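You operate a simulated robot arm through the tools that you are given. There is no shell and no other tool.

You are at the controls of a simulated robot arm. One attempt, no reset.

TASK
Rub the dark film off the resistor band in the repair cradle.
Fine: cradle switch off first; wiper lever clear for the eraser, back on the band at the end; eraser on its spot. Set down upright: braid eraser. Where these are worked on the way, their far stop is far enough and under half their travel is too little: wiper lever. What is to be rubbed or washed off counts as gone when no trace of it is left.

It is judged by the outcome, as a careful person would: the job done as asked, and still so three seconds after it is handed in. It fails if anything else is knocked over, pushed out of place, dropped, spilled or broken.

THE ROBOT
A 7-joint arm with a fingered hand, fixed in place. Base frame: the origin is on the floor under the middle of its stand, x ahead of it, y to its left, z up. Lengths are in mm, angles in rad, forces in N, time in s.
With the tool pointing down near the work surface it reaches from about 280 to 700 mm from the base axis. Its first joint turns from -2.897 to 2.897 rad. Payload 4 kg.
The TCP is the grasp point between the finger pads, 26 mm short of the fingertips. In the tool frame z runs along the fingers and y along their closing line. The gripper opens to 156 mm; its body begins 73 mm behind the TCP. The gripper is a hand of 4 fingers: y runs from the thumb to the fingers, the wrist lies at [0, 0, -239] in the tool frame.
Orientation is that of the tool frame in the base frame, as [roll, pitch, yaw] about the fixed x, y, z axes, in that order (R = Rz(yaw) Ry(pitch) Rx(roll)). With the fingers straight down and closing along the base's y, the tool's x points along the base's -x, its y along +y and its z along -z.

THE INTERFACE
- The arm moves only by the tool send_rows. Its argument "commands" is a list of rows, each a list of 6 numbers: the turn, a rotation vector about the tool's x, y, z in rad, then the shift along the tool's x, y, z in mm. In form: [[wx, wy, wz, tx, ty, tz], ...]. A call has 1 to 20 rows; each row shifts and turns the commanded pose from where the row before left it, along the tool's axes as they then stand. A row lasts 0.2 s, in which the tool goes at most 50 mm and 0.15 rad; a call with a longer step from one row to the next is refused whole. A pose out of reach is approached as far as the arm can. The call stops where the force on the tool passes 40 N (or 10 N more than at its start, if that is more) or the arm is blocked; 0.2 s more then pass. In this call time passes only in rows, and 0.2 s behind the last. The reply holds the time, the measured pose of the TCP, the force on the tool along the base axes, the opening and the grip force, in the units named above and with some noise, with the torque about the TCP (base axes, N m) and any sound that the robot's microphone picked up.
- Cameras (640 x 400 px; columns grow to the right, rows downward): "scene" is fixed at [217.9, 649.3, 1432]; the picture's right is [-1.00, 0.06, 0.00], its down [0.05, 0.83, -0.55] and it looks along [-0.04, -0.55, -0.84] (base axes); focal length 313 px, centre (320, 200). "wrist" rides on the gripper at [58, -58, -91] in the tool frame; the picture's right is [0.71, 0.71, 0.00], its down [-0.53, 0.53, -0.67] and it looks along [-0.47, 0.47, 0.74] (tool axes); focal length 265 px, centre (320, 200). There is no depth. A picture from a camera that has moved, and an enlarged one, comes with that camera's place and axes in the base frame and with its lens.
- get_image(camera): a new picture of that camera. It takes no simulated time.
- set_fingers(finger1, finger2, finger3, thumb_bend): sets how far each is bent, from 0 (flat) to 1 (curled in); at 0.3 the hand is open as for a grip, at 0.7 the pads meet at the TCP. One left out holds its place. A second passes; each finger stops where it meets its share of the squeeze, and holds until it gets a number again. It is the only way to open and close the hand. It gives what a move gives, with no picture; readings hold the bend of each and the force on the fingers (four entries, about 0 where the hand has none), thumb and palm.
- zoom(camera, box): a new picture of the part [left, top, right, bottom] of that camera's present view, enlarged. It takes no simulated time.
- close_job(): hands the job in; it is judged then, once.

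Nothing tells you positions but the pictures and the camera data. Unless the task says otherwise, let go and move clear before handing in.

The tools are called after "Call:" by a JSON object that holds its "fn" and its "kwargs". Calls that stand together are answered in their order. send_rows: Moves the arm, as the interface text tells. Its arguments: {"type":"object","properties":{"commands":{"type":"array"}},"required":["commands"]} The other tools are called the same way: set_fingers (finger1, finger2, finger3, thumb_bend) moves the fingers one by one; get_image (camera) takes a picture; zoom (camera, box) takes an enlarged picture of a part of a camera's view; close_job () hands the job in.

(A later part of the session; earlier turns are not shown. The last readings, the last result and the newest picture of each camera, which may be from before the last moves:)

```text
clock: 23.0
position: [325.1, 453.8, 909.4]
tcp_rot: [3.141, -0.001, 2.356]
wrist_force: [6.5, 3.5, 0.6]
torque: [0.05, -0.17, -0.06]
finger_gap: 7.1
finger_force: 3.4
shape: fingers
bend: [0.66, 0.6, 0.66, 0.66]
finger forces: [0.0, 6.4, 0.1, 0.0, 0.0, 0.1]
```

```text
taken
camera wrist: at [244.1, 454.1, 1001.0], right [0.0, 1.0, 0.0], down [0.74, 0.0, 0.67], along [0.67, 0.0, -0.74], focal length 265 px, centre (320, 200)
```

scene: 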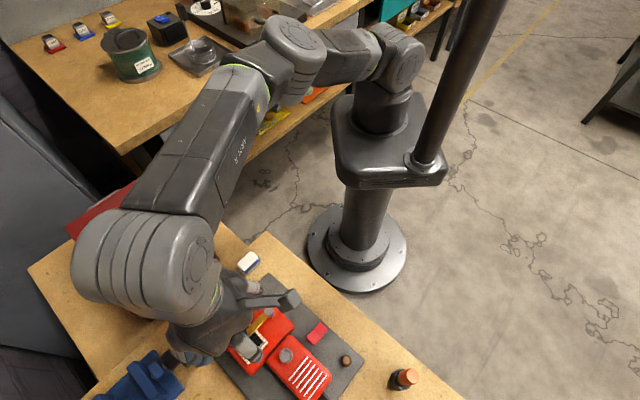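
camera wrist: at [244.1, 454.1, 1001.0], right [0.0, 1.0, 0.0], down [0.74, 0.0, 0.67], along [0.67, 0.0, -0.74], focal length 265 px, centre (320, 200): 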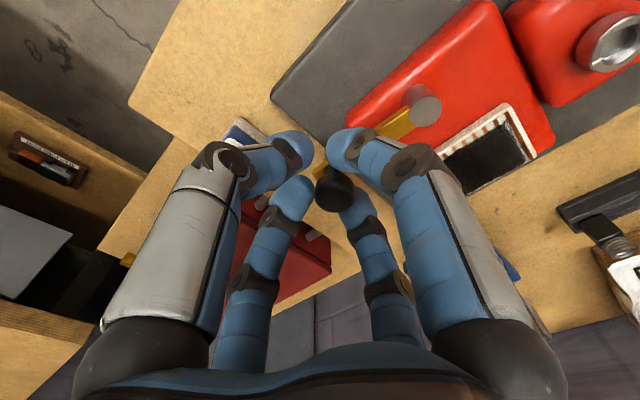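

The lever has reached its far stop, about 94° from the band, and the band is clear. I'll back off, let go of the knob and rise.

Call:
{"fn": "send_rows", "kwargs": {"commands": [[0, 0, 0, -0.5, 5, 0], [0, 0, 0, -0.5, 4, 0]]}}

Call:
{"fn": "set_fingers", "kwargs": {"finger1": 0.5, "finger2": 0.5, "finger3": 0.5, "thumb_bend": 0.5}}

Call:
{"fn": "get_image", "kwargs": {"camera": "wrist"}}

```text
clock: 23.6
position: [332.2, 458.6, 909.3]
tcp_rot: [-3.14, 0.0, 2.356]
wrist_force: [1.6, -0.9, -2.8]
torque: [-0.04, -0.03, -0.06]
finger_gap: 6.9
finger_force: 2.8
shape: fingers
bend: [0.66, 0.63, 0.65, 0.66]
finger forces: [0.4, 3.4, 1.4, 0.0, 0.1, 0.1]
```

```text
clock: 24.6
position: [332.7, 459.8, 908.2]
tcp_rot: [3.141, -0.001, 2.356]
wrist_force: [0.1, 0.3, -0.1]
torque: [-0.02, 0.02, 0.01]
finger_gap: 50.4
finger_force: 0.1
shape: fingers
bend: [0.5, 0.5, 0.5, 0.5]
finger forces: [0.0, 0.0, 0.0, 0.0, 0.0, 0.1]
```

```text
taken
camera wrist: at [251.1, 459.6, 1001.2], right [0.0, 1.0, 0.0], down [0.74, 0.0, 0.67], along [0.67, 0.0, -0.74], focal length 265 px, centre (320, 200)
```

wrist: 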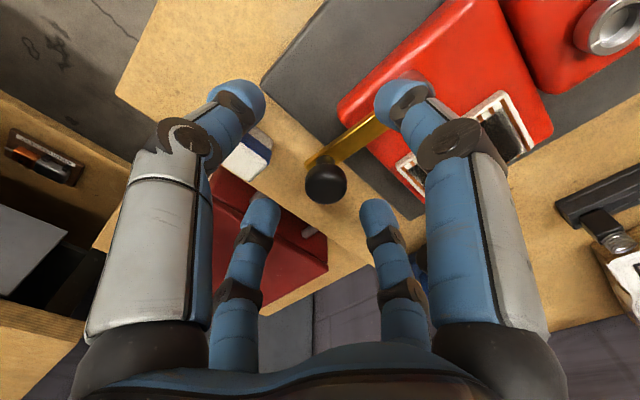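

Call:
{"fn": "send_rows", "kwargs": {"commands": [[0, 0, 0, 0, 0, -15], [0, 0, 0, 0, 0, -20], [0, 0, 0, 0, 0, -20], [0, 0, 0, -10, -7, 0], [0, 0, 0, -12, -8, 0], [0, 0, 0, -12, -8, 0], [0, 0, 0, -12.8, -9.2, 0]]}}

Call:
{"fn": "get_image", "kwargs": {"camera": "wrist"}}

Call:
{"fn": "get_image", "kwargs": {"camera": "scene"}}

```text
clock: 26.2
position: [341.5, 403.7, 964.2]
tcp_rot: [3.141, 0.0, 2.358]
wrist_force: [0.1, -0.4, -0.4]
torque: [0.0, -0.02, 0.01]
finger_gap: 50.5
finger_force: 0.1
shape: fingers
bend: [0.5, 0.5, 0.5, 0.5]
finger forces: [0.1, 0.1, 0.0, 0.0, 0.1, 0.1]
```

```text
taken
camera wrist: at [260.1, 404.0, 1055.8], right [0.0, 1.0, 0.0], down [0.74, 0.0, 0.67], along [0.67, 0.0, -0.74], focal length 265 px, centre (320, 200)
```

wrist: 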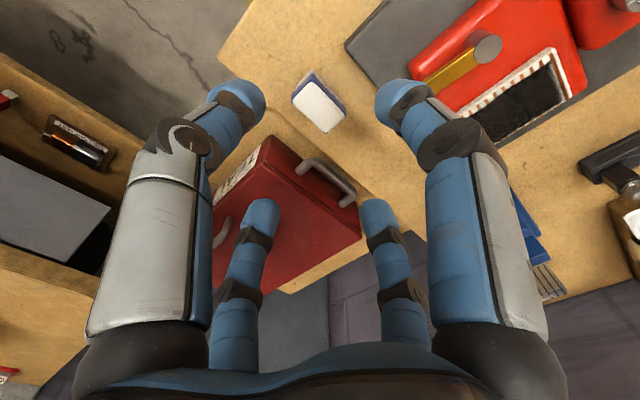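

```text
taken
```

scene: 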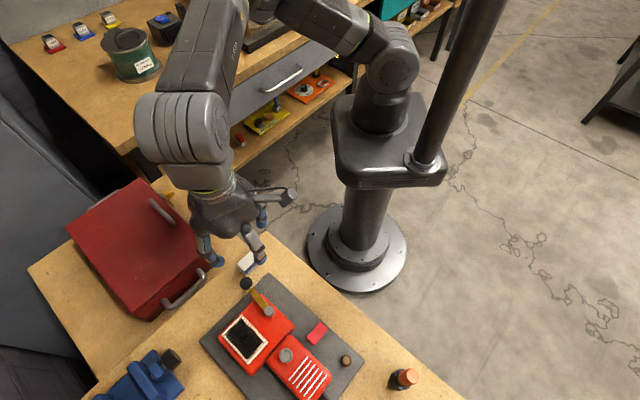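

The lever stays parked and the band is clear. The toolbox handle is close to the eraser, so I'll measure that clearance before lowering.

Call:
{"fn": "zoom", "kwargs": {"camera": "wrist", "box": [250, 60, 390, 220]}}

Call:
{"fn": "zoom", "kwargs": {"camera": "scene", "box": [140, 200, 300, 320]}}

```text
2.50 times, centred on (320, 140) of wrist
camera zoom: at [260.1, 404.0, 1055.8], right [0.0, 1.0, 0.0], down [0.74, 0.0, 0.67], along [0.67, 0.0, -0.74], focal length 664 px, centre (320, 350)
```

zoom: 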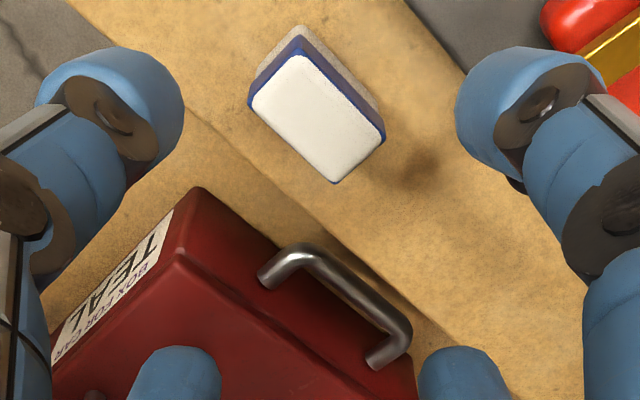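

```text
3.33 times, centred on (220, 260) of scene
camera zoom: at [217.9, 649.3, 1432.0], right [-1.0, 0.06, 0.0], down [0.05, 0.83, -0.55], along [-0.04, -0.55, -0.84], focal length 1044 px, centre (653, 0)
```

zoom: 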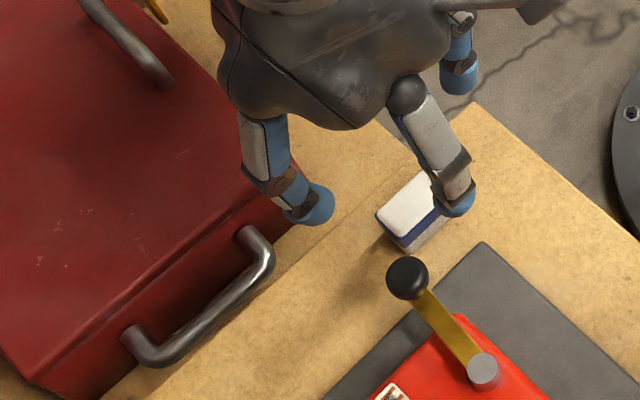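

The toolbox sits lower, with its top at about z 785, so it isn't in the way. I'll narrow the fingers a little, centre over the eraser at about (344.5, 403.6), and lower part way.

Call:
{"fn": "set_fingers", "kwargs": {"finger1": 0.54, "finger2": 0.54, "finger3": 0.54, "thumb_bend": 0.54}}

Call:
{"fn": "send_rows", "kwargs": {"commands": [[0, 0, 0, -2, 1.4, 15], [0, 0, 0, 0, 0, 20], [0, 0, 0, 0, 0, 20], [0, 0, 0, 0, 0, 15], [0, 0, 0, 0, 0, 10]]}}

Call:
{"fn": "get_image", "kwargs": {"camera": "wrist"}}

Call:
{"fn": "zoom", "kwargs": {"camera": "scene", "box": [180, 210, 300, 300]}}

```text
clock: 27.2
position: [342.6, 404.7, 964.3]
tcp_rot: [-3.14, 0.002, 2.356]
wrist_force: [-1.2, 0.2, -0.6]
torque: [-0.02, -0.01, -0.01]
finger_gap: 39.9
finger_force: 0.0
shape: fingers
bend: [0.54, 0.54, 0.54, 0.54]
finger forces: [0.0, 0.1, 0.0, 0.0, 0.1, 0.0]
```

```text
clock: 28.4
position: [344.6, 401.8, 881.8]
tcp_rot: [-3.141, 0.0, 2.357]
wrist_force: [0.4, 0.4, -0.9]
torque: [0.05, -0.01, 0.02]
finger_gap: 40.2
finger_force: 0.0
shape: fingers
bend: [0.54, 0.54, 0.54, 0.54]
finger forces: [0.1, 0.0, 0.1, 0.0, 0.0, 0.1]
```

```text
taken
camera wrist: at [263.2, 402.2, 974.7], right [0.0, 1.0, 0.0], down [0.74, 0.0, 0.67], along [0.67, 0.0, -0.74], focal length 265 px, centre (320, 200)
```

wrist: 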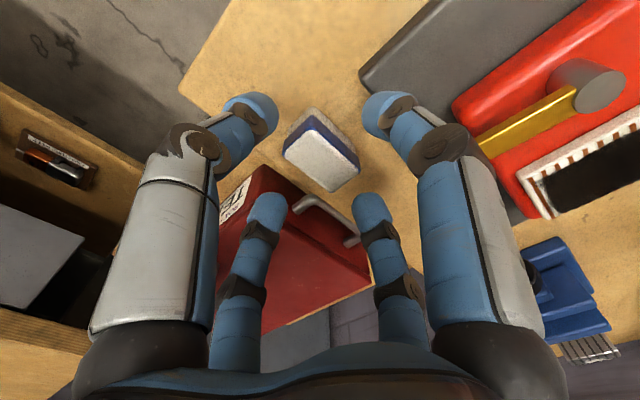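

```text
4.44 times, centred on (240, 255) of scene
camera zoom: at [217.9, 649.3, 1432.0], right [-1.0, 0.06, 0.0], down [0.05, 0.83, -0.55], along [-0.04, -0.55, -0.84], focal length 1392 px, centre (676, -44)
```

zoom: 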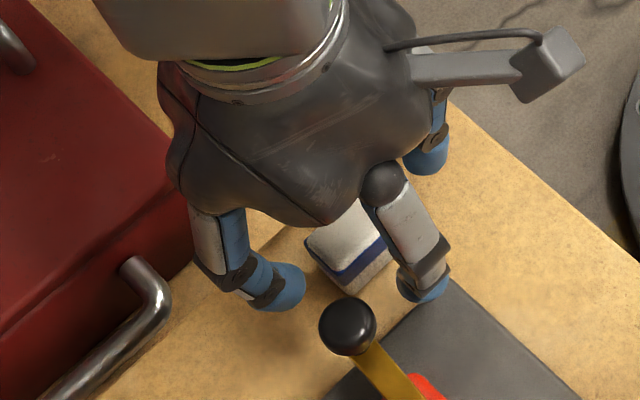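

Call:
{"fn": "zoom", "kwargs": {"camera": "wrist", "box": [220, 80, 420, 230]}}

```text
2.67 times, centred on (320, 155) of wrist
camera zoom: at [263.2, 402.2, 974.7], right [0.0, 1.0, 0.0], down [0.74, 0.0, 0.67], along [0.67, 0.0, -0.74], focal length 708 px, centre (320, 320)
```

zoom: 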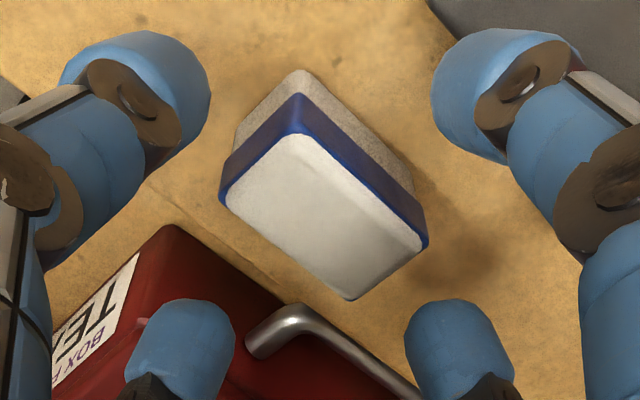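

Call:
{"fn": "send_rows", "kwargs": {"commands": [[0, 0, 0, 1, 0.7, 6], [0, 0, 0, 0, 0, 6], [0, 0, 0, 0, 0, 5], [0, 0, 0, 0, 0, 3]]}}

Call:
{"fn": "zoom", "kwargs": {"camera": "wrist", "box": [220, 80, 420, 230]}}

Call:
{"fn": "zoom", "kwargs": {"camera": "scene", "box": [200, 220, 300, 290]}}

```text
clock: 29.4
position: [343.4, 407.7, 869.2]
tcp_rot: [3.132, -0.007, 2.358]
wrist_force: [-0.7, -2.2, 13.7]
torque: [0.33, 0.41, 0.08]
finger_gap: 35.7
finger_force: 7.1
shape: fingers
bend: [0.55, 0.54, 0.54, 0.54]
finger forces: [13.9, 0.1, 0.0, 0.1, 0.1, 0.0]
stopped in row 4: the force on the tool passed its limit at 42 N (the readings are from after the stop); the commanded pose is now the measured one
```

```text
2.67 times, centred on (320, 155) of wrist
camera zoom: at [262.1, 406.8, 960.7], right [0.0, 1.0, 0.01], down [0.74, -0.01, 0.67], along [0.67, 0.01, -0.74], focal length 708 px, centre (320, 320)
```

zoom: 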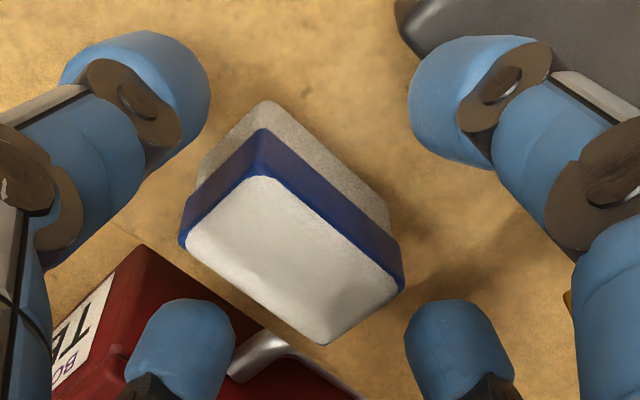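

```text
5.71 times, centred on (250, 255) of scene
camera zoom: at [217.9, 649.3, 1432.0], right [-1.0, 0.06, 0.0], down [0.05, 0.83, -0.55], along [-0.04, -0.55, -0.84], focal length 1790 px, centre (720, -114)
```

zoom: 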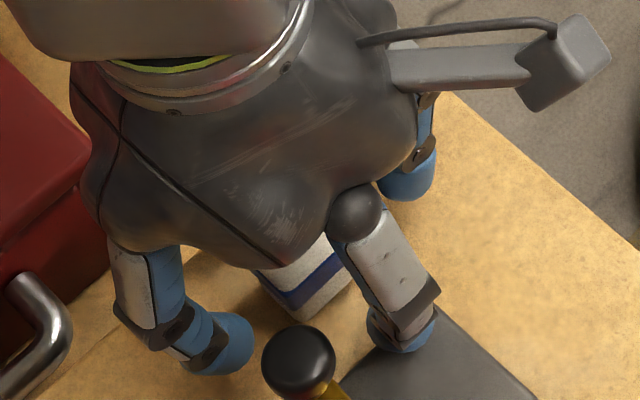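

The finger on the tray side landed on the tray edge and the move stopped. I'll lift straight off and check that nothing was shifted.

Call:
{"fn": "send_rows", "kwargs": {"commands": [[0, 0, 0, 0, 0, -3], [0, 0, 0, 0, 0, -7], [0, 0, 0, 0, 0, -15], [0, 0, 0, 0, 0, -20], [0, 0, 0, 0, 0, -20], [0, 0, 0, 0, 0, -20]]}}

Call:
{"fn": "get_image", "kwargs": {"camera": "wrist"}}

Call:
{"fn": "zoom", "kwargs": {"camera": "scene", "box": [180, 230, 440, 400]}}

```text
clock: 30.9
position: [344.3, 407.1, 953.2]
tcp_rot: [3.133, -0.008, 2.359]
wrist_force: [0.4, -0.8, -1.2]
torque: [0.0, 0.01, 0.03]
finger_gap: 39.3
finger_force: 0.0
shape: fingers
bend: [0.54, 0.54, 0.54, 0.54]
finger forces: [0.1, 0.1, 0.1, 0.1, 0.1, 0.1]
```

```text
taken
camera wrist: at [263.1, 406.0, 1044.4], right [0.0, 1.0, 0.01], down [0.74, -0.01, 0.67], along [0.67, 0.01, -0.74], focal length 265 px, centre (320, 200)
```

wrist: 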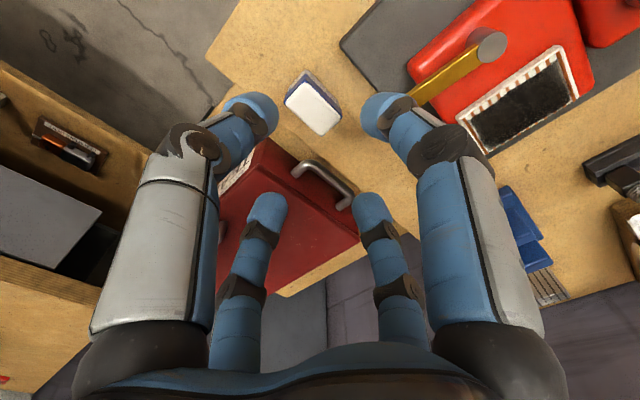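

```text
2.35 times, centred on (310, 315) of scene
camera zoom: at [217.9, 649.3, 1432.0], right [-1.0, 0.06, 0.0], down [0.05, 0.83, -0.55], along [-0.04, -0.55, -0.84], focal length 737 px, centre (344, -71)
```

zoom: 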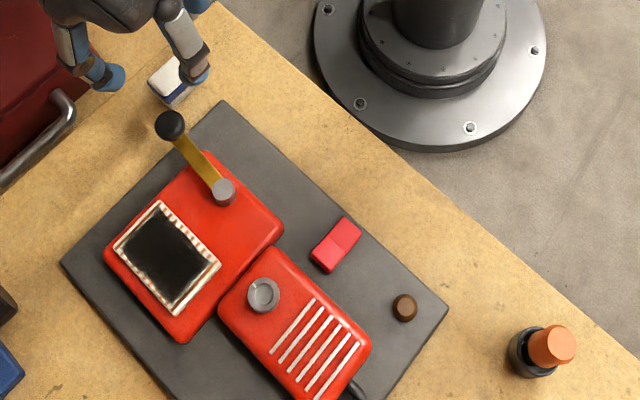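

Nothing moved: the tray outline, lever and eraser are as before. I'll straighten the small tilt and switch to a two-digit pinch along the eraser's length, with the two side fingers folded flat and up, clear of the tray.

Call:
{"fn": "send_rows", "kwargs": {"commands": [[0.0086, -0.008, 0.003, 0, 0, 0]]}}

Call:
{"fn": "set_fingers", "kwargs": {"finger1": 0.0, "finger2": 0.52, "finger3": 0.0, "thumb_bend": 0.52}}

Call:
{"fn": "get_image", "kwargs": {"camera": "wrist"}}

Call:
{"fn": "zoom", "kwargs": {"camera": "scene", "box": [180, 210, 380, 350]}}

```text
clock: 31.2
position: [344.2, 407.1, 953.2]
tcp_rot: [-3.14, 0.0, 2.354]
wrist_force: [-1.3, 0.6, 0.4]
torque: [-0.06, -0.03, -0.02]
finger_gap: 39.4
finger_force: 0.0
shape: fingers
bend: [0.54, 0.54, 0.54, 0.54]
finger forces: [0.1, 0.0, 0.1, 0.1, 0.1, 0.0]
```

```text
clock: 32.2
position: [343.8, 407.0, 953.2]
tcp_rot: [-3.139, 0.002, 2.355]
wrist_force: [-0.8, -0.5, 0.2]
torque: [0.01, 0.03, -0.01]
finger_gap: 110.5
finger_force: 0.0
shape: fingers
bend: [0.01, 0.52, 0.01, 0.52]
finger forces: [0.1, 0.1, 0.0, 0.0, 0.0, 0.0]
```

```text
taken
camera wrist: at [262.6, 407.4, 1044.6], right [0.0, 1.0, 0.0], down [0.74, 0.0, 0.67], along [0.67, 0.0, -0.74], focal length 265 px, centre (320, 200)
```

wrist: 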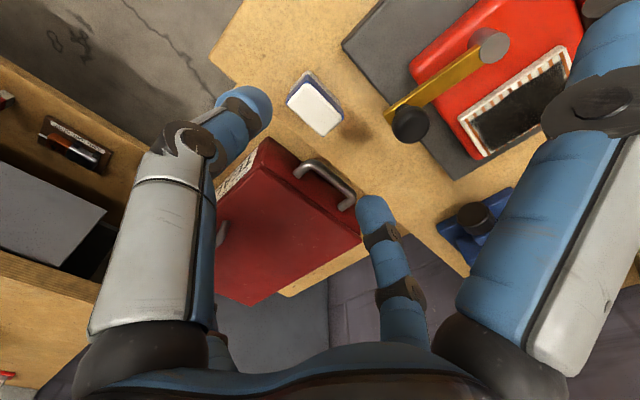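

```text
2.86 times, centred on (280, 280) of scene
camera zoom: at [217.9, 649.3, 1432.0], right [-1.0, 0.06, 0.0], down [0.05, 0.83, -0.55], along [-0.04, -0.55, -0.84], focal length 895 px, centre (434, -29)
```

zoom: 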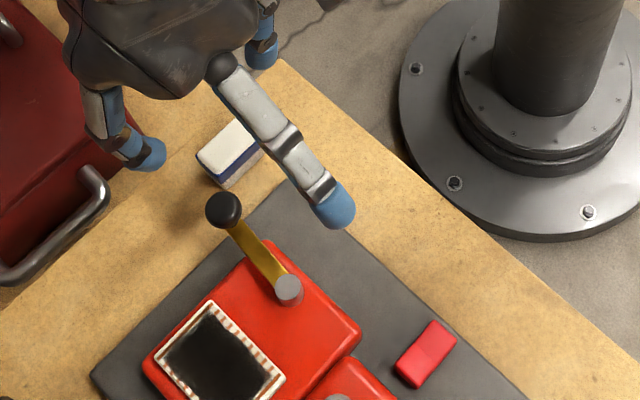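

Call:
{"fn": "send_rows", "kwargs": {"commands": [[0, 0, 0, -2.9, -2.6, 10], [0, 0, 0, 0, 0, 20], [0, 0, 0, 0, 0, 20], [0, 0, 0, 0, 0, 15], [0, 0, 0, 0, 0, 8], [0, 0, 0, 0, 0, 5]]}}

Call:
{"fn": "zoom", "kwargs": {"camera": "wrist", "box": [200, 60, 440, 230]}}

Call:
{"fn": "zoom", "kwargs": {"camera": "scene", "box": [180, 210, 340, 320]}}

```text
clock: 33.6
position: [344.8, 402.7, 874.7]
tcp_rot: [-3.141, 0.001, 2.354]
wrist_force: [0.3, 0.7, 0.6]
torque: [-0.01, 0.0, 0.01]
finger_gap: 110.3
finger_force: 0.1
shape: fingers
bend: [0.01, 0.52, 0.01, 0.52]
finger forces: [0.0, 0.0, 0.0, 0.1, 0.0, 0.1]
```

```text
2.35 times, centred on (320, 145) of wrist
camera zoom: at [262.4, 403.0, 966.3], right [0.0, 1.0, 0.0], down [0.74, 0.0, 0.67], along [0.67, 0.0, -0.74], focal length 624 px, centre (320, 329)
```

zoom: 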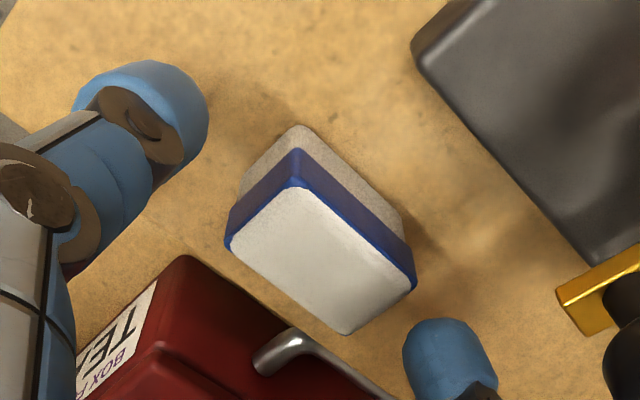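

```text
3.64 times, centred on (260, 265) of scene
camera zoom: at [217.9, 649.3, 1432.0], right [-1.0, 0.06, 0.0], down [0.05, 0.83, -0.55], along [-0.04, -0.55, -0.84], focal length 1139 px, centre (538, -36)
```

zoom: 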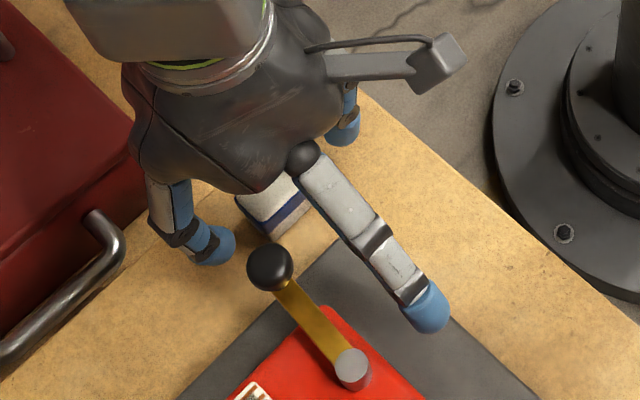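

Call:
{"fn": "send_rows", "kwargs": {"commands": [[0, 0, 0, 0.1, 1.0, 4], [0, 0, 0, 0, 0, 4], [0, 0, 0, 0, 0, 2.5], [0, 0, 0, 0, 0, 2]]}}

Call:
{"fn": "zoom", "kwargs": {"camera": "wrist", "box": [200, 60, 440, 230]}}

```text
clock: 34.6
position: [344.7, 403.1, 861.4]
tcp_rot: [-3.141, 0.002, 2.354]
wrist_force: [-0.8, -0.1, -0.6]
torque: [0.02, 0.0, 0.03]
finger_gap: 110.7
finger_force: 0.1
shape: fingers
bend: [0.01, 0.52, 0.01, 0.52]
finger forces: [0.0, 0.0, 0.0, 0.0, 0.1, 0.0]
```

```text
2.35 times, centred on (320, 145) of wrist
camera zoom: at [262.7, 403.9, 953.5], right [0.0, 1.0, 0.0], down [0.74, 0.0, 0.67], along [0.67, 0.0, -0.74], focal length 624 px, centre (320, 329)
```

zoom: 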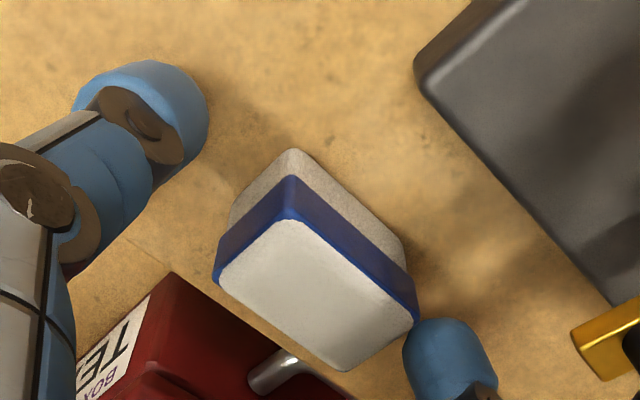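

Call:
{"fn": "set_fingers", "kwargs": {"finger2": 0.59, "thumb_bend": 0.59}}

Call:
{"fn": "zoom", "kwargs": {"camera": "wrist", "box": [200, 60, 440, 230]}}

```text
clock: 35.6
position: [345.1, 403.3, 862.1]
tcp_rot: [3.141, 0.002, 2.356]
wrist_force: [0.2, -1.0, 0.3]
torque: [0.02, 0.02, 0.04]
finger_gap: 106.4
finger_force: 0.1
shape: fingers
bend: [0.01, 0.59, 0.01, 0.59]
finger forces: [0.1, 0.1, 0.1, 0.1, 0.1, 0.0]
```

```text
2.35 times, centred on (320, 145) of wrist
camera zoom: at [262.8, 403.8, 953.6], right [0.0, 1.0, 0.0], down [0.74, 0.0, 0.67], along [0.67, 0.0, -0.74], focal length 624 px, centre (320, 329)
```

zoom: 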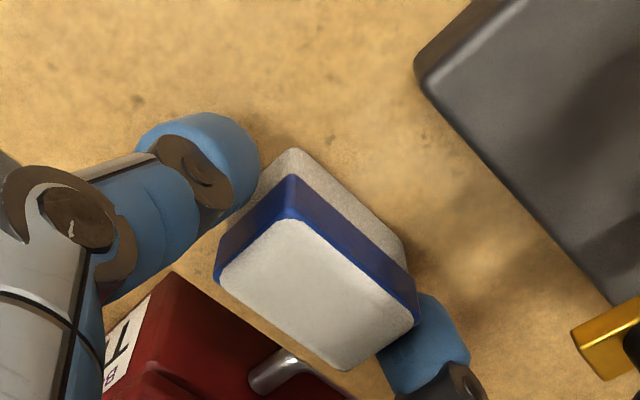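

Call:
{"fn": "send_rows", "kwargs": {"commands": [[0, 0, 0, 0, 0, -2], [0, 0, 0, 0, 0, -2]]}}

Call:
{"fn": "set_fingers", "kwargs": {"finger2": 0.63, "thumb_bend": 0.63}}

Call:
{"fn": "zoom", "kwargs": {"camera": "wrist", "box": [200, 60, 440, 230]}}

```text
clock: 36.2
position: [344.9, 403.1, 866.9]
tcp_rot: [3.141, 0.001, 2.355]
wrist_force: [0.2, 0.3, -0.6]
torque: [-0.04, 0.02, -0.01]
finger_gap: 106.2
finger_force: 0.5
shape: fingers
bend: [0.01, 0.59, 0.01, 0.59]
finger forces: [0.0, 0.1, 0.1, 0.1, 0.1, 0.0]
```

```text
clock: 37.2
position: [344.7, 402.7, 867.1]
tcp_rot: [-3.141, 0.001, 2.354]
wrist_force: [0.6, 0.1, 0.4]
torque: [-0.02, -0.02, -0.04]
finger_gap: 105.6
finger_force: 2.8
shape: fingers
bend: [0.01, 0.6, 0.01, 0.61]
finger forces: [0.1, 2.8, 0.0, 0.0, 2.8, 0.1]
```

```text
2.35 times, centred on (320, 145) of wrist
camera zoom: at [262.7, 403.6, 958.1], right [0.0, 1.0, 0.0], down [0.74, 0.0, 0.67], along [0.67, 0.0, -0.74], focal length 624 px, centre (320, 329)
```

zoom: 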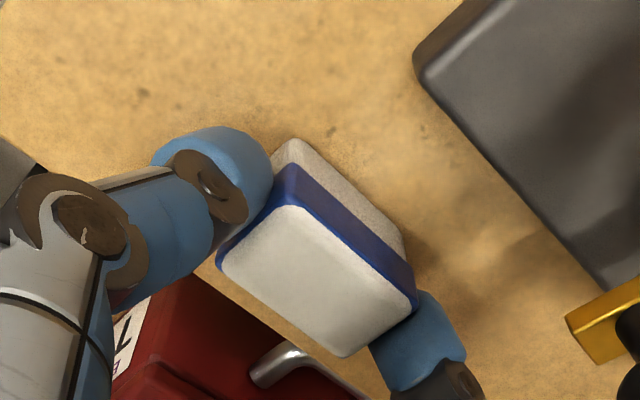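

Call:
{"fn": "set_fingers", "kwargs": {"finger2": 0.72, "thumb_bend": 0.72}}

Call:
{"fn": "zoom", "kwargs": {"camera": "wrist", "box": [200, 60, 440, 230]}}

```text
clock: 38.2
position: [344.8, 403.1, 866.8]
tcp_rot: [-3.141, 0.001, 2.354]
wrist_force: [-1.1, -1.7, 2.4]
torque: [-0.04, 0.01, -0.01]
finger_gap: 104.0
finger_force: 10.6
shape: fingers
bend: [0.01, 0.59, 0.01, 0.64]
finger forces: [0.0, 9.9, 0.1, 0.0, 12.0, 0.0]
```

```text
2.35 times, centred on (320, 145) of wrist
camera zoom: at [262.6, 403.5, 958.2], right [0.0, 1.0, 0.0], down [0.74, 0.0, 0.67], along [0.67, 0.0, -0.74], focal length 624 px, centre (320, 329)
```

zoom: 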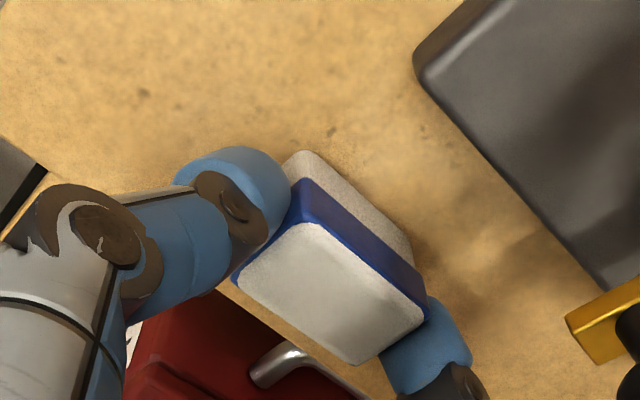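

The eraser is held with 10–12 N, after sliding about 4 mm along its length; I'll allow for that when I put it back. Now I'll lift it and check the hold.

Call:
{"fn": "send_rows", "kwargs": {"commands": [[0, 0, 0, 0, 0, -4], [0, 0, 0, 0, 0, -6], [0, 0, 0, 0, 0, -10], [0, 0, 0, 0, 0, -15], [0, 0, 0, 0, 0, -15], [0, 0, 0, 0, 0, -15], [0, 0, 0, 0, 0, -15]]}}

Call:
{"fn": "get_image", "kwargs": {"camera": "wrist"}}

Call:
{"fn": "zoom", "kwargs": {"camera": "scene", "box": [160, 190, 360, 320]}}

```text
clock: 39.9
position: [346.0, 403.7, 947.2]
tcp_rot: [3.14, 0.001, 2.356]
wrist_force: [-0.8, -0.6, 0.2]
torque: [0.04, 0.0, 0.02]
finger_gap: 103.8
finger_force: 10.7
shape: fingers
bend: [0.01, 0.58, 0.01, 0.65]
finger forces: [0.0, 10.5, 0.1, 0.1, 10.5, 0.0]
```

```text
taken
camera wrist: at [263.3, 404.3, 1037.3], right [0.0, 1.0, 0.0], down [0.74, 0.0, 0.67], along [0.67, 0.0, -0.74], focal length 265 px, centre (320, 200)
```

wrist: 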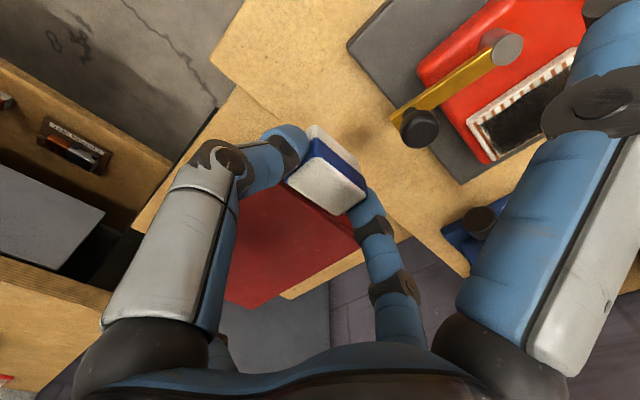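

```text
3.08 times, centred on (260, 255) of scene
camera zoom: at [217.9, 649.3, 1432.0], right [-1.0, 0.06, 0.0], down [0.05, 0.83, -0.55], along [-0.04, -0.55, -0.84], focal length 964 px, centre (505, 31)
```

zoom: 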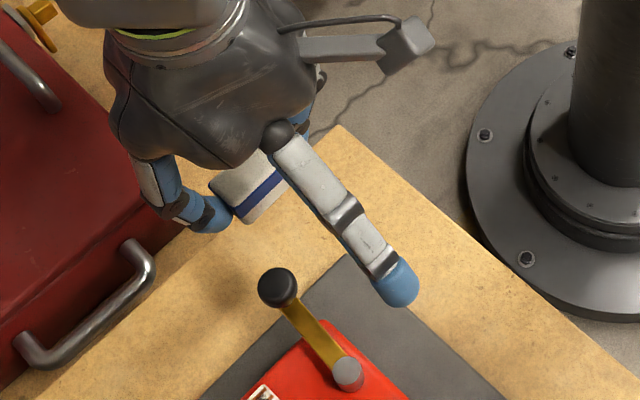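

The lift is steady. In free air I'll close the two side fingers lightly on the eraser as well, so it can't rock during rubbing.

Call:
{"fn": "set_fingers", "kwargs": {"finger1": 0.67, "finger3": 0.67}}

Call:
{"fn": "get_image", "kwargs": {"camera": "wrist"}}

Call:
{"fn": "zoom", "kwargs": {"camera": "scene", "box": [160, 190, 360, 320]}}

```text
clock: 40.9
position: [344.6, 402.8, 946.4]
tcp_rot: [-3.141, 0.002, 2.355]
wrist_force: [-0.5, 0.3, -1.2]
torque: [-0.01, -0.05, 0.0]
finger_gap: 10.7
finger_force: 12.6
shape: fingers
bend: [0.65, 0.58, 0.64, 0.65]
finger forces: [2.0, 10.4, 2.6, 0.0, 10.6, 0.0]
```

```text
taken
camera wrist: at [263.2, 404.3, 1037.3], right [0.0, 1.0, 0.0], down [0.74, 0.0, 0.67], along [0.67, 0.0, -0.74], focal length 265 px, centre (320, 200)
```

wrist: 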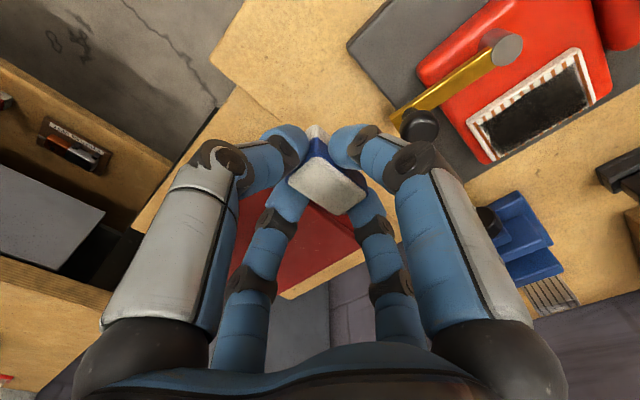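

```text
3.08 times, centred on (260, 255) of scene
camera zoom: at [217.9, 649.3, 1432.0], right [-1.0, 0.06, 0.0], down [0.05, 0.83, -0.55], along [-0.04, -0.55, -0.84], focal length 964 px, centre (505, 31)
```

zoom: 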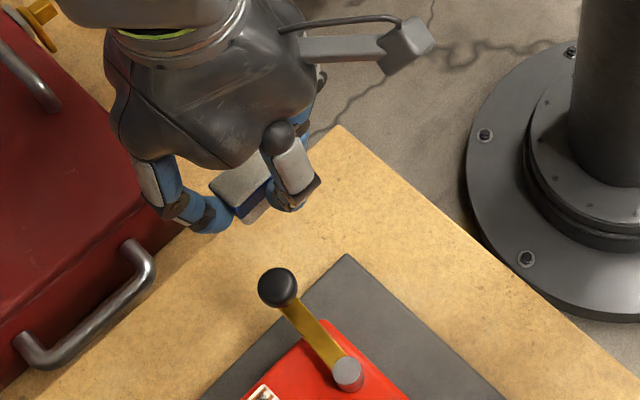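

Call:
{"fn": "zoom", "kwargs": {"camera": "wrist", "box": [250, 100, 390, 220]}}

```text
3.33 times, centred on (320, 160) of wrist
camera zoom: at [263.2, 404.3, 1037.3], right [0.0, 1.0, 0.0], down [0.74, 0.0, 0.67], along [0.67, 0.0, -0.74], focal length 885 px, centre (320, 333)
```

zoom: 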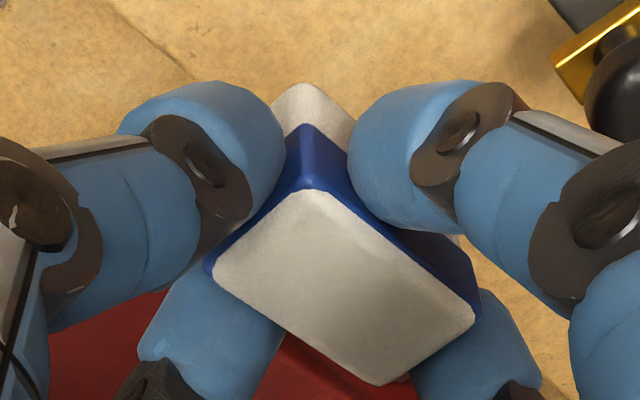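

The four-digit grip holds, with the eraser sitting about 5.5 mm toward the far side of the hand's centre. I'll go up, carry it over the lever knob, and stop above the band.

Call:
{"fn": "send_rows", "kwargs": {"commands": [[0, 0, 0, 0, 0, -12], [0, 0, 0, 0, 0, -15], [0, 0, 0, 13, 11.5, 0], [0, 0, 0, 15, 13.5, 0], [0, 0, 0, 15.2, 13.5, 0], [0, 0, 0, 15, 13.5, 0], [0, 0, 0, 15, 13.5, 0], [0, 0, 0, 15, 13.5, 0], [0, 0, 0, 16, 13.5, 0]]}}

Call:
{"fn": "get_image", "kwargs": {"camera": "wrist"}}

Call:
{"fn": "zoom", "kwargs": {"camera": "scene", "box": [150, 240, 350, 380]}}

```text
clock: 42.9
position: [339.0, 542.5, 971.7]
tcp_rot: [-3.141, 0.005, 2.354]
wrist_force: [-0.9, 0.5, -0.7]
torque: [0.0, 0.0, -0.01]
finger_gap: 10.4
finger_force: 13.1
shape: fingers
bend: [0.65, 0.58, 0.64, 0.65]
finger forces: [2.1, 10.5, 2.7, 0.0, 10.5, 0.0]
```

```text
taken
camera wrist: at [256.3, 543.3, 1064.4], right [0.0, 1.0, 0.0], down [0.74, 0.0, 0.67], along [0.67, 0.0, -0.74], focal length 265 px, centre (320, 200)
```

wrist: 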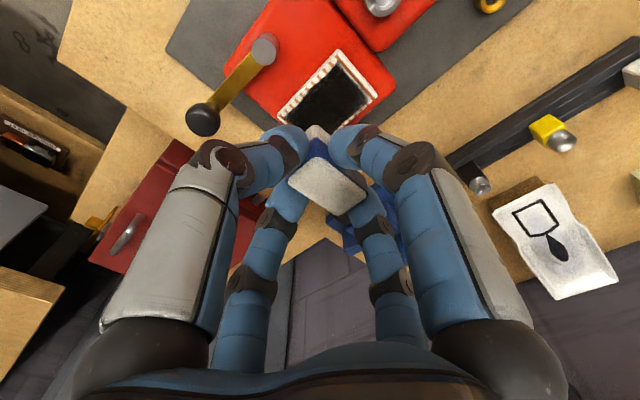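

```text
2.86 times, centred on (250, 310) of scene
camera zoom: at [217.9, 649.3, 1432.0], right [-1.0, 0.06, 0.0], down [0.05, 0.83, -0.55], along [-0.04, -0.55, -0.84], focal length 895 px, centre (520, -114)
```

zoom: 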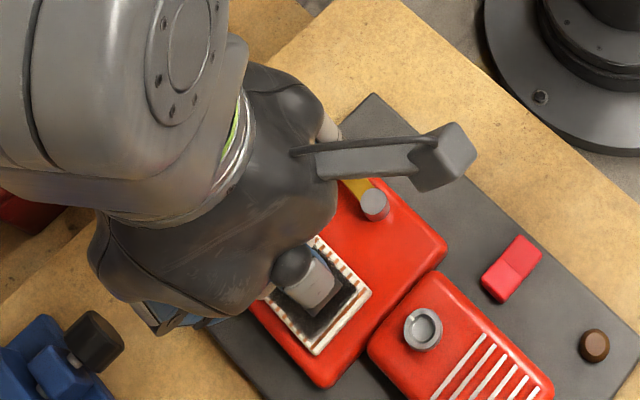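

Call:
{"fn": "zoom", "kwargs": {"camera": "wrist", "box": [250, 20, 400, 150]}}

```text
3.08 times, centred on (325, 85) of wrist
camera zoom: at [256.3, 543.3, 1064.4], right [0.0, 1.0, 0.0], down [0.74, 0.0, 0.67], along [0.67, 0.0, -0.74], focal length 817 px, centre (305, 554)
```

zoom: 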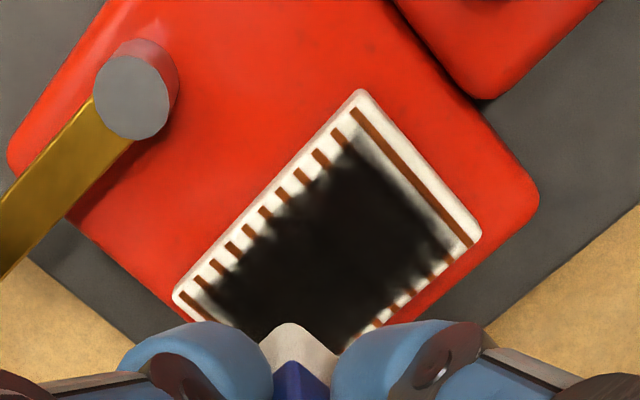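

The film covers about u 610–647 by v 119–173 in the bench axes, and the eraser is centred over it. I'll lower until it touches lightly.

Call:
{"fn": "send_rows", "kwargs": {"commands": [[0, 0, 0, 1, 0, 15], [0, 0, 0, 0, 0, 20], [0, 0, 0, 0, 0, 15], [0, 0, 0, 0, 0, 8], [0, 0, 0, 0, 0, 4]]}}

Call:
{"fn": "send_rows", "kwargs": {"commands": [[0, 0, 0, 0, 0, 1.5], [0, 0, 0, 0, 0, 1.5], [0, 0, 0, 0, 0, 1.5]]}}

Call:
{"fn": "zoom", "kwargs": {"camera": "scene", "box": [190, 290, 330, 390]}}

```text
clock: 44.0
position: [336.9, 543.0, 911.8]
tcp_rot: [-3.141, 0.003, 2.354]
wrist_force: [0.4, -1.4, 1.5]
torque: [-0.01, -0.01, 0.01]
finger_gap: 10.6
finger_force: 12.6
shape: fingers
bend: [0.65, 0.58, 0.64, 0.65]
finger forces: [2.0, 10.4, 2.7, 0.0, 10.8, 0.0]
```

```text
clock: 44.9
position: [335.5, 543.1, 907.6]
tcp_rot: [3.139, 0.003, 2.354]
wrist_force: [-3.4, -3.4, 18.2]
torque: [0.09, -0.12, 0.03]
finger_gap: 10.9
finger_force: 17.0
shape: fingers
bend: [0.65, 0.58, 0.64, 0.65]
finger forces: [2.6, 12.1, 3.6, 0.1, 14.9, 0.0]
```

```text
4.00 times, centred on (260, 340) of scene
camera zoom: at [217.9, 649.3, 1432.0], right [-1.0, 0.06, 0.0], down [0.05, 0.83, -0.55], along [-0.04, -0.55, -0.84], focal length 1253 px, centre (560, -360)
```

zoom: 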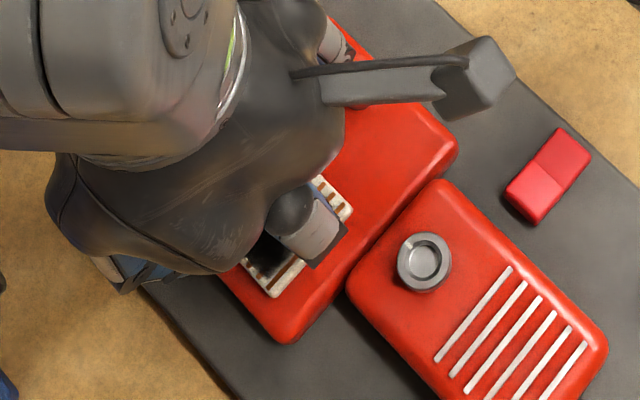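

Contact at TCP z about 908 with some 18 N. I'll ease off slightly and make a first stroke along the band.

Call:
{"fn": "send_rows", "kwargs": {"commands": [[0, 0, 0, 0, 0, -0.5], [0, 0, 0, -5, 0, 0], [0, 0, 0, -6, 0, 0], [0, 0, 0, -6, 0, 0], [0, 0, 0, 6, 0, 0], [0, 0, 0, 6, 0, 0], [0, 0, 0, 6, 0, 0]]}}

Call:
{"fn": "get_image", "kwargs": {"camera": "wrist"}}

Call:
{"fn": "zoom", "kwargs": {"camera": "scene", "box": [190, 290, 330, 390]}}

```text
clock: 46.5
position: [336.5, 543.2, 907.8]
tcp_rot: [-3.141, 0.005, 2.353]
wrist_force: [4.1, -8.3, 16.4]
torque: [-0.13, -0.22, -0.04]
finger_gap: 10.7
finger_force: 15.7
shape: fingers
bend: [0.65, 0.58, 0.63, 0.65]
finger forces: [1.2, 11.8, 5.1, 0.1, 13.8, 0.1]
```

```text
taken
camera wrist: at [254.4, 543.6, 998.6], right [0.0, 1.0, 0.0], down [0.74, 0.0, 0.67], along [0.67, -0.01, -0.74], focal length 265 px, centre (320, 200)
```

wrist: 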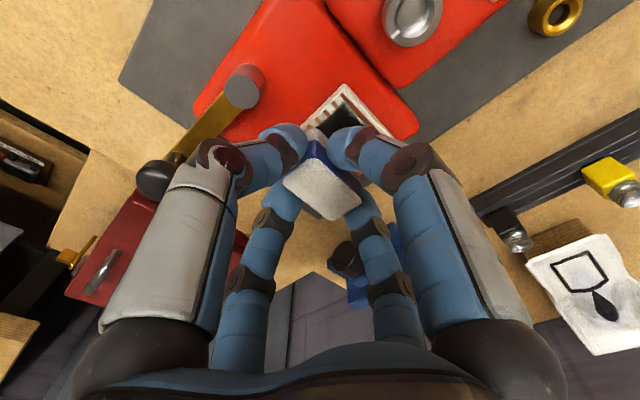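

```text
4.00 times, centred on (260, 340) of scene
camera zoom: at [217.9, 649.3, 1432.0], right [-1.0, 0.06, 0.0], down [0.05, 0.83, -0.55], along [-0.04, -0.55, -0.84], focal length 1253 px, centre (560, -360)
```

zoom: 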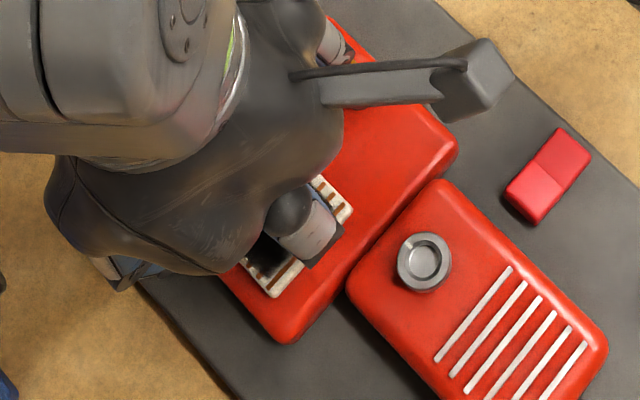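

Call:
{"fn": "send_rows", "kwargs": {"commands": [[0, 0, 0, 6, 0, 0], [0, 0, 0, 6, 0, 0], [0, 0, 0, 6, 0, 0], [0, 0, 0, -6, 0, 0], [0, 0, 0, -6, 0, 0], [0, 0, 0, -6, 0, 0], [0, 0, 0, 0, 0, -10], [0, 0, 0, 0, -20, -20]]}}

Call:
{"fn": "get_image", "kwargs": {"camera": "wrist"}}

Call:
{"fn": "zoom", "kwargs": {"camera": "wrist", "box": [240, 50, 400, 240]}}

Call:
{"fn": "zoom", "kwargs": {"camera": "scene", "box": [190, 290, 330, 390]}}

```text
clock: 48.2
position: [320.9, 528.7, 936.3]
tcp_rot: [-3.14, 0.002, 2.357]
wrist_force: [-0.1, -0.2, -0.8]
torque: [0.03, 0.0, 0.0]
finger_gap: 9.6
finger_force: 12.9
shape: fingers
bend: [0.65, 0.58, 0.64, 0.66]
finger forces: [2.1, 10.1, 2.4, 0.1, 10.5, 0.0]
```

```text
taken
camera wrist: at [238.7, 529.4, 1028.4], right [0.0, 1.0, 0.0], down [0.74, 0.0, 0.67], along [0.67, 0.0, -0.74], focal length 265 px, centre (320, 200)
```

wrist: 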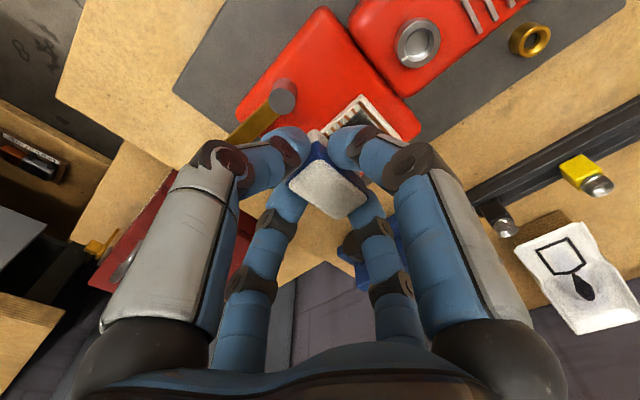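

```text
2.11 times, centred on (320, 145) of wrist
camera zoom: at [238.7, 529.4, 1028.4], right [0.0, 1.0, 0.0], down [0.74, 0.0, 0.67], along [0.67, 0.0, -0.74], focal length 559 px, centre (320, 316)
```

zoom: 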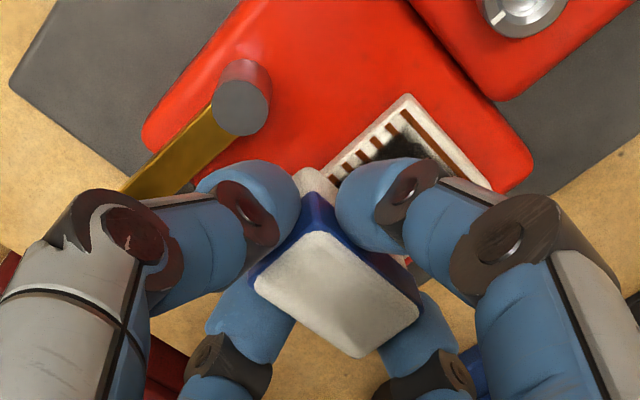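

```text
4.00 times, centred on (260, 340) of scene
camera zoom: at [217.9, 649.3, 1432.0], right [-1.0, 0.06, 0.0], down [0.05, 0.83, -0.55], along [-0.04, -0.55, -0.84], focal length 1253 px, centre (560, -360)
```

zoom: 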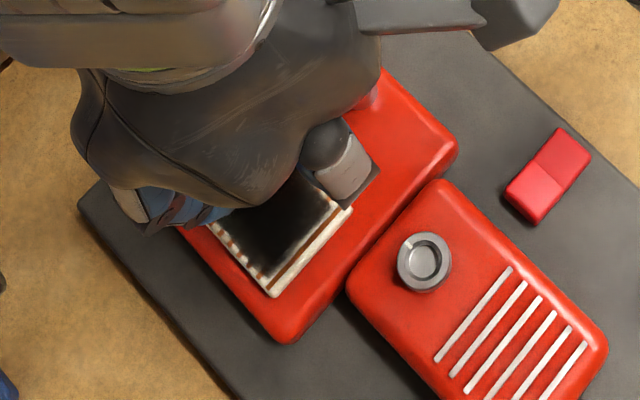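

Call:
{"fn": "send_rows", "kwargs": {"commands": [[0, 0, 0, 0, -20, -10], [0, 0, 0, 0, -25, -10], [0, 0, 0, 0, -25, -5]]}}

Call:
{"fn": "zoom", "kwargs": {"camera": "wrist", "box": [280, 30, 480, 180]}}

Call:
{"fn": "zoom", "kwargs": {"camera": "scene", "box": [200, 290, 300, 370]}}

```text
clock: 49.0
position: [272.2, 479.8, 961.8]
tcp_rot: [-3.141, 0.001, 2.355]
wrist_force: [-0.9, -0.5, -0.8]
torque: [0.0, 0.03, 0.01]
finger_gap: 9.5
finger_force: 12.7
shape: fingers
bend: [0.65, 0.58, 0.64, 0.66]
finger forces: [2.1, 10.1, 2.4, 0.0, 10.4, 0.0]
```

```text
2.67 times, centred on (380, 105) of wrist
camera zoom: at [189.9, 480.4, 1054.1], right [0.0, 1.0, 0.0], down [0.74, 0.0, 0.67], along [0.67, 0.0, -0.74], focal length 708 px, centre (160, 453)
```

zoom: 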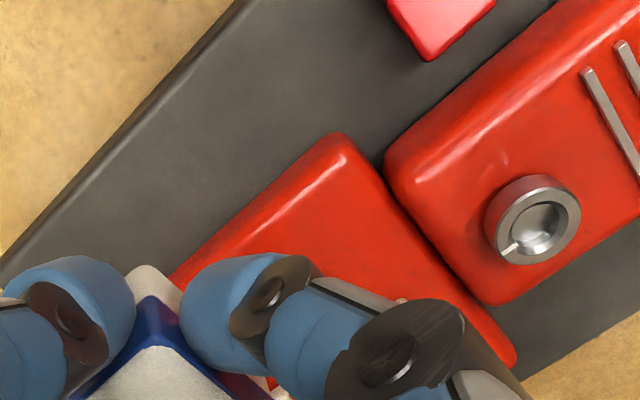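

```text
5.00 times, centred on (250, 330) of scene
camera zoom: at [217.9, 649.3, 1432.0], right [-1.0, 0.06, 0.0], down [0.05, 0.83, -0.55], along [-0.04, -0.55, -0.84], focal length 1566 px, centre (670, -450)
```

zoom: 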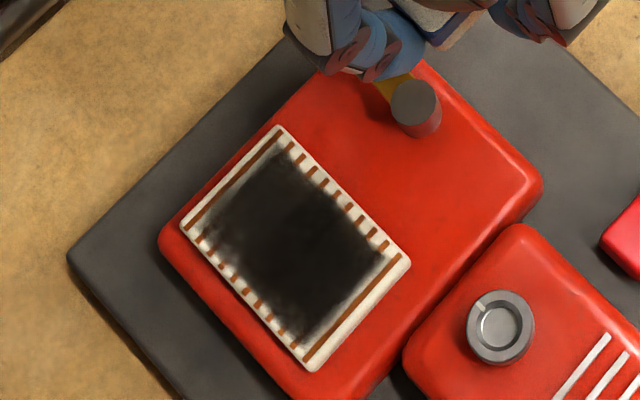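

The scene view shows the film fading but still there, so it needs many more strokes. I'll firm up the side fingers and go back down for repeated passes.

Call:
{"fn": "set_fingers", "kwargs": {"finger1": 0.69, "finger3": 0.69}}

Call:
{"fn": "send_rows", "kwargs": {"commands": [[0, 0, 0, 0, 25, 5], [0, 0, 0, 0, 25, 10], [0, 0, 0, 0, 20, 10], [0, 0, 0, 0, 20, 20], [0, 0, 0, 0, 0, 10], [0, 0, 0, -8, 0, 0], [0, 0, 0, -8, 0, 0], [0, 0, 0, 8, 0, 0], [0, 0, 0, 8, 0, 0], [0, 0, 0, 8, 0, 0], [0, 0, 0, 8, 0, 0], [0, 0, 0, -8, 0, 0], [0, 0, 0, -8, 0, 0], [0, 0, 0, -8, 0, 0], [0, 0, 0, -8, 0, 0], [0, 0, 0, 8, 0, 0], [0, 0, 0, 8, 0, 0], [0, 0, 0, 8, 0, 0], [0, 0, 0, 8, 0, 0]]}}

Call:
{"fn": "get_image", "kwargs": {"camera": "wrist"}}

Call:
{"fn": "zoom", "kwargs": {"camera": "scene", "box": [200, 290, 300, 370]}}

```text
clock: 50.0
position: [272.2, 480.2, 963.1]
tcp_rot: [3.141, 0.002, 2.354]
wrist_force: [0.3, 0.4, -0.3]
torque: [0.02, 0.0, -0.01]
finger_gap: 9.6
finger_force: 13.6
shape: fingers
bend: [0.65, 0.58, 0.64, 0.66]
finger forces: [3.4, 10.1, 4.2, 0.1, 10.4, 0.0]
```

```text
clock: 54.0
position: [324.6, 554.3, 905.7]
tcp_rot: [3.141, 0.003, 2.357]
wrist_force: [3.6, -2.8, 6.1]
torque: [0.0, -0.2, -0.08]
finger_gap: 9.6
finger_force: 15.5
shape: fingers
bend: [0.66, 0.58, 0.63, 0.65]
finger forces: [3.1, 11.6, 6.0, 0.0, 10.6, 0.1]
```

```text
taken
camera wrist: at [242.8, 556.2, 997.8], right [0.0, 1.0, 0.0], down [0.74, 0.0, 0.67], along [0.67, 0.0, -0.74], focal length 265 px, centre (320, 200)
```

wrist: 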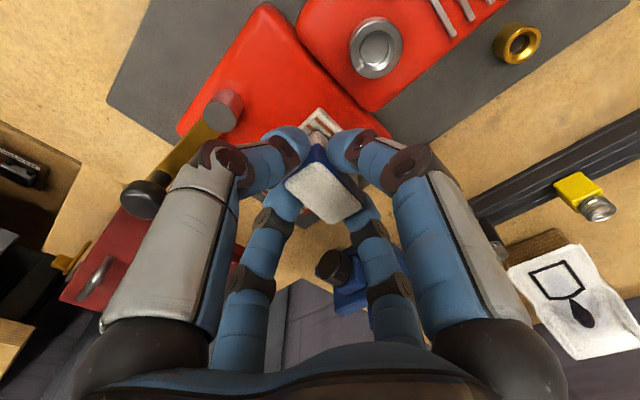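

```text
5.00 times, centred on (250, 330) of scene
camera zoom: at [217.9, 649.3, 1432.0], right [-1.0, 0.06, 0.0], down [0.05, 0.83, -0.55], along [-0.04, -0.55, -0.84], focal length 1566 px, centre (670, -450)
```

zoom: 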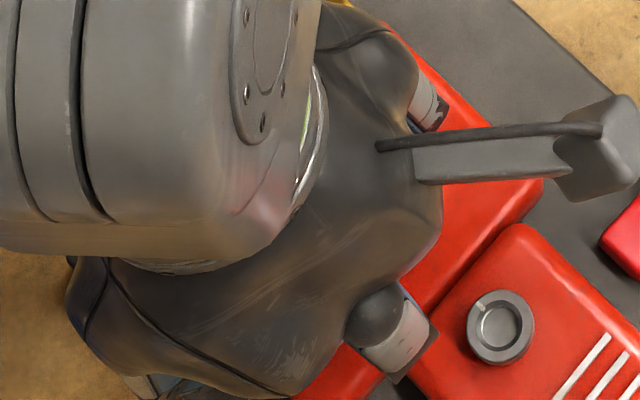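

Call:
{"fn": "send_rows", "kwargs": {"commands": [[0, 0, 0, 0, 0, 0.8], [0, 0, 0, -8, 0, 0], [0, 0, 0, -8, 0, 0], [0, 0, 0, -8, 0, 0], [0, 0, 0, -8, 0, 0], [0, 0, 0, 0, 4, 0], [0, 0, 0, 8, 0, 0], [0, 0, 0, 8, 0, 0], [0, 0, 0, 8, 0, 0], [0, 0, 0, 8, 0, 0], [0, 0, 0, 0, -8, 0], [0, 0, 0, -8, 0, 0], [0, 0, 0, -8, 0, 0], [0, 0, 0, -8, 0, 0], [0, 0, 0, -8, 0, 0], [0, 0, 0, -4, 0, 0], [0, 0, 0, 0, 8, 0], [0, 0, 0, 0, -8, 0], [0, 0, 0, 0, 8, 0], [0, 0, 0, 0, -4, 0]]}}

```text
clock: 58.2
position: [349.8, 528.4, 907.2]
tcp_rot: [3.14, 0.001, 2.354]
wrist_force: [0.6, 1.0, 0.2]
torque: [0.04, -0.04, 0.01]
finger_gap: 9.6
finger_force: 14.7
shape: fingers
bend: [0.65, 0.57, 0.65, 0.66]
finger forces: [3.9, 10.5, 4.9, 0.0, 10.3, 0.0]
```

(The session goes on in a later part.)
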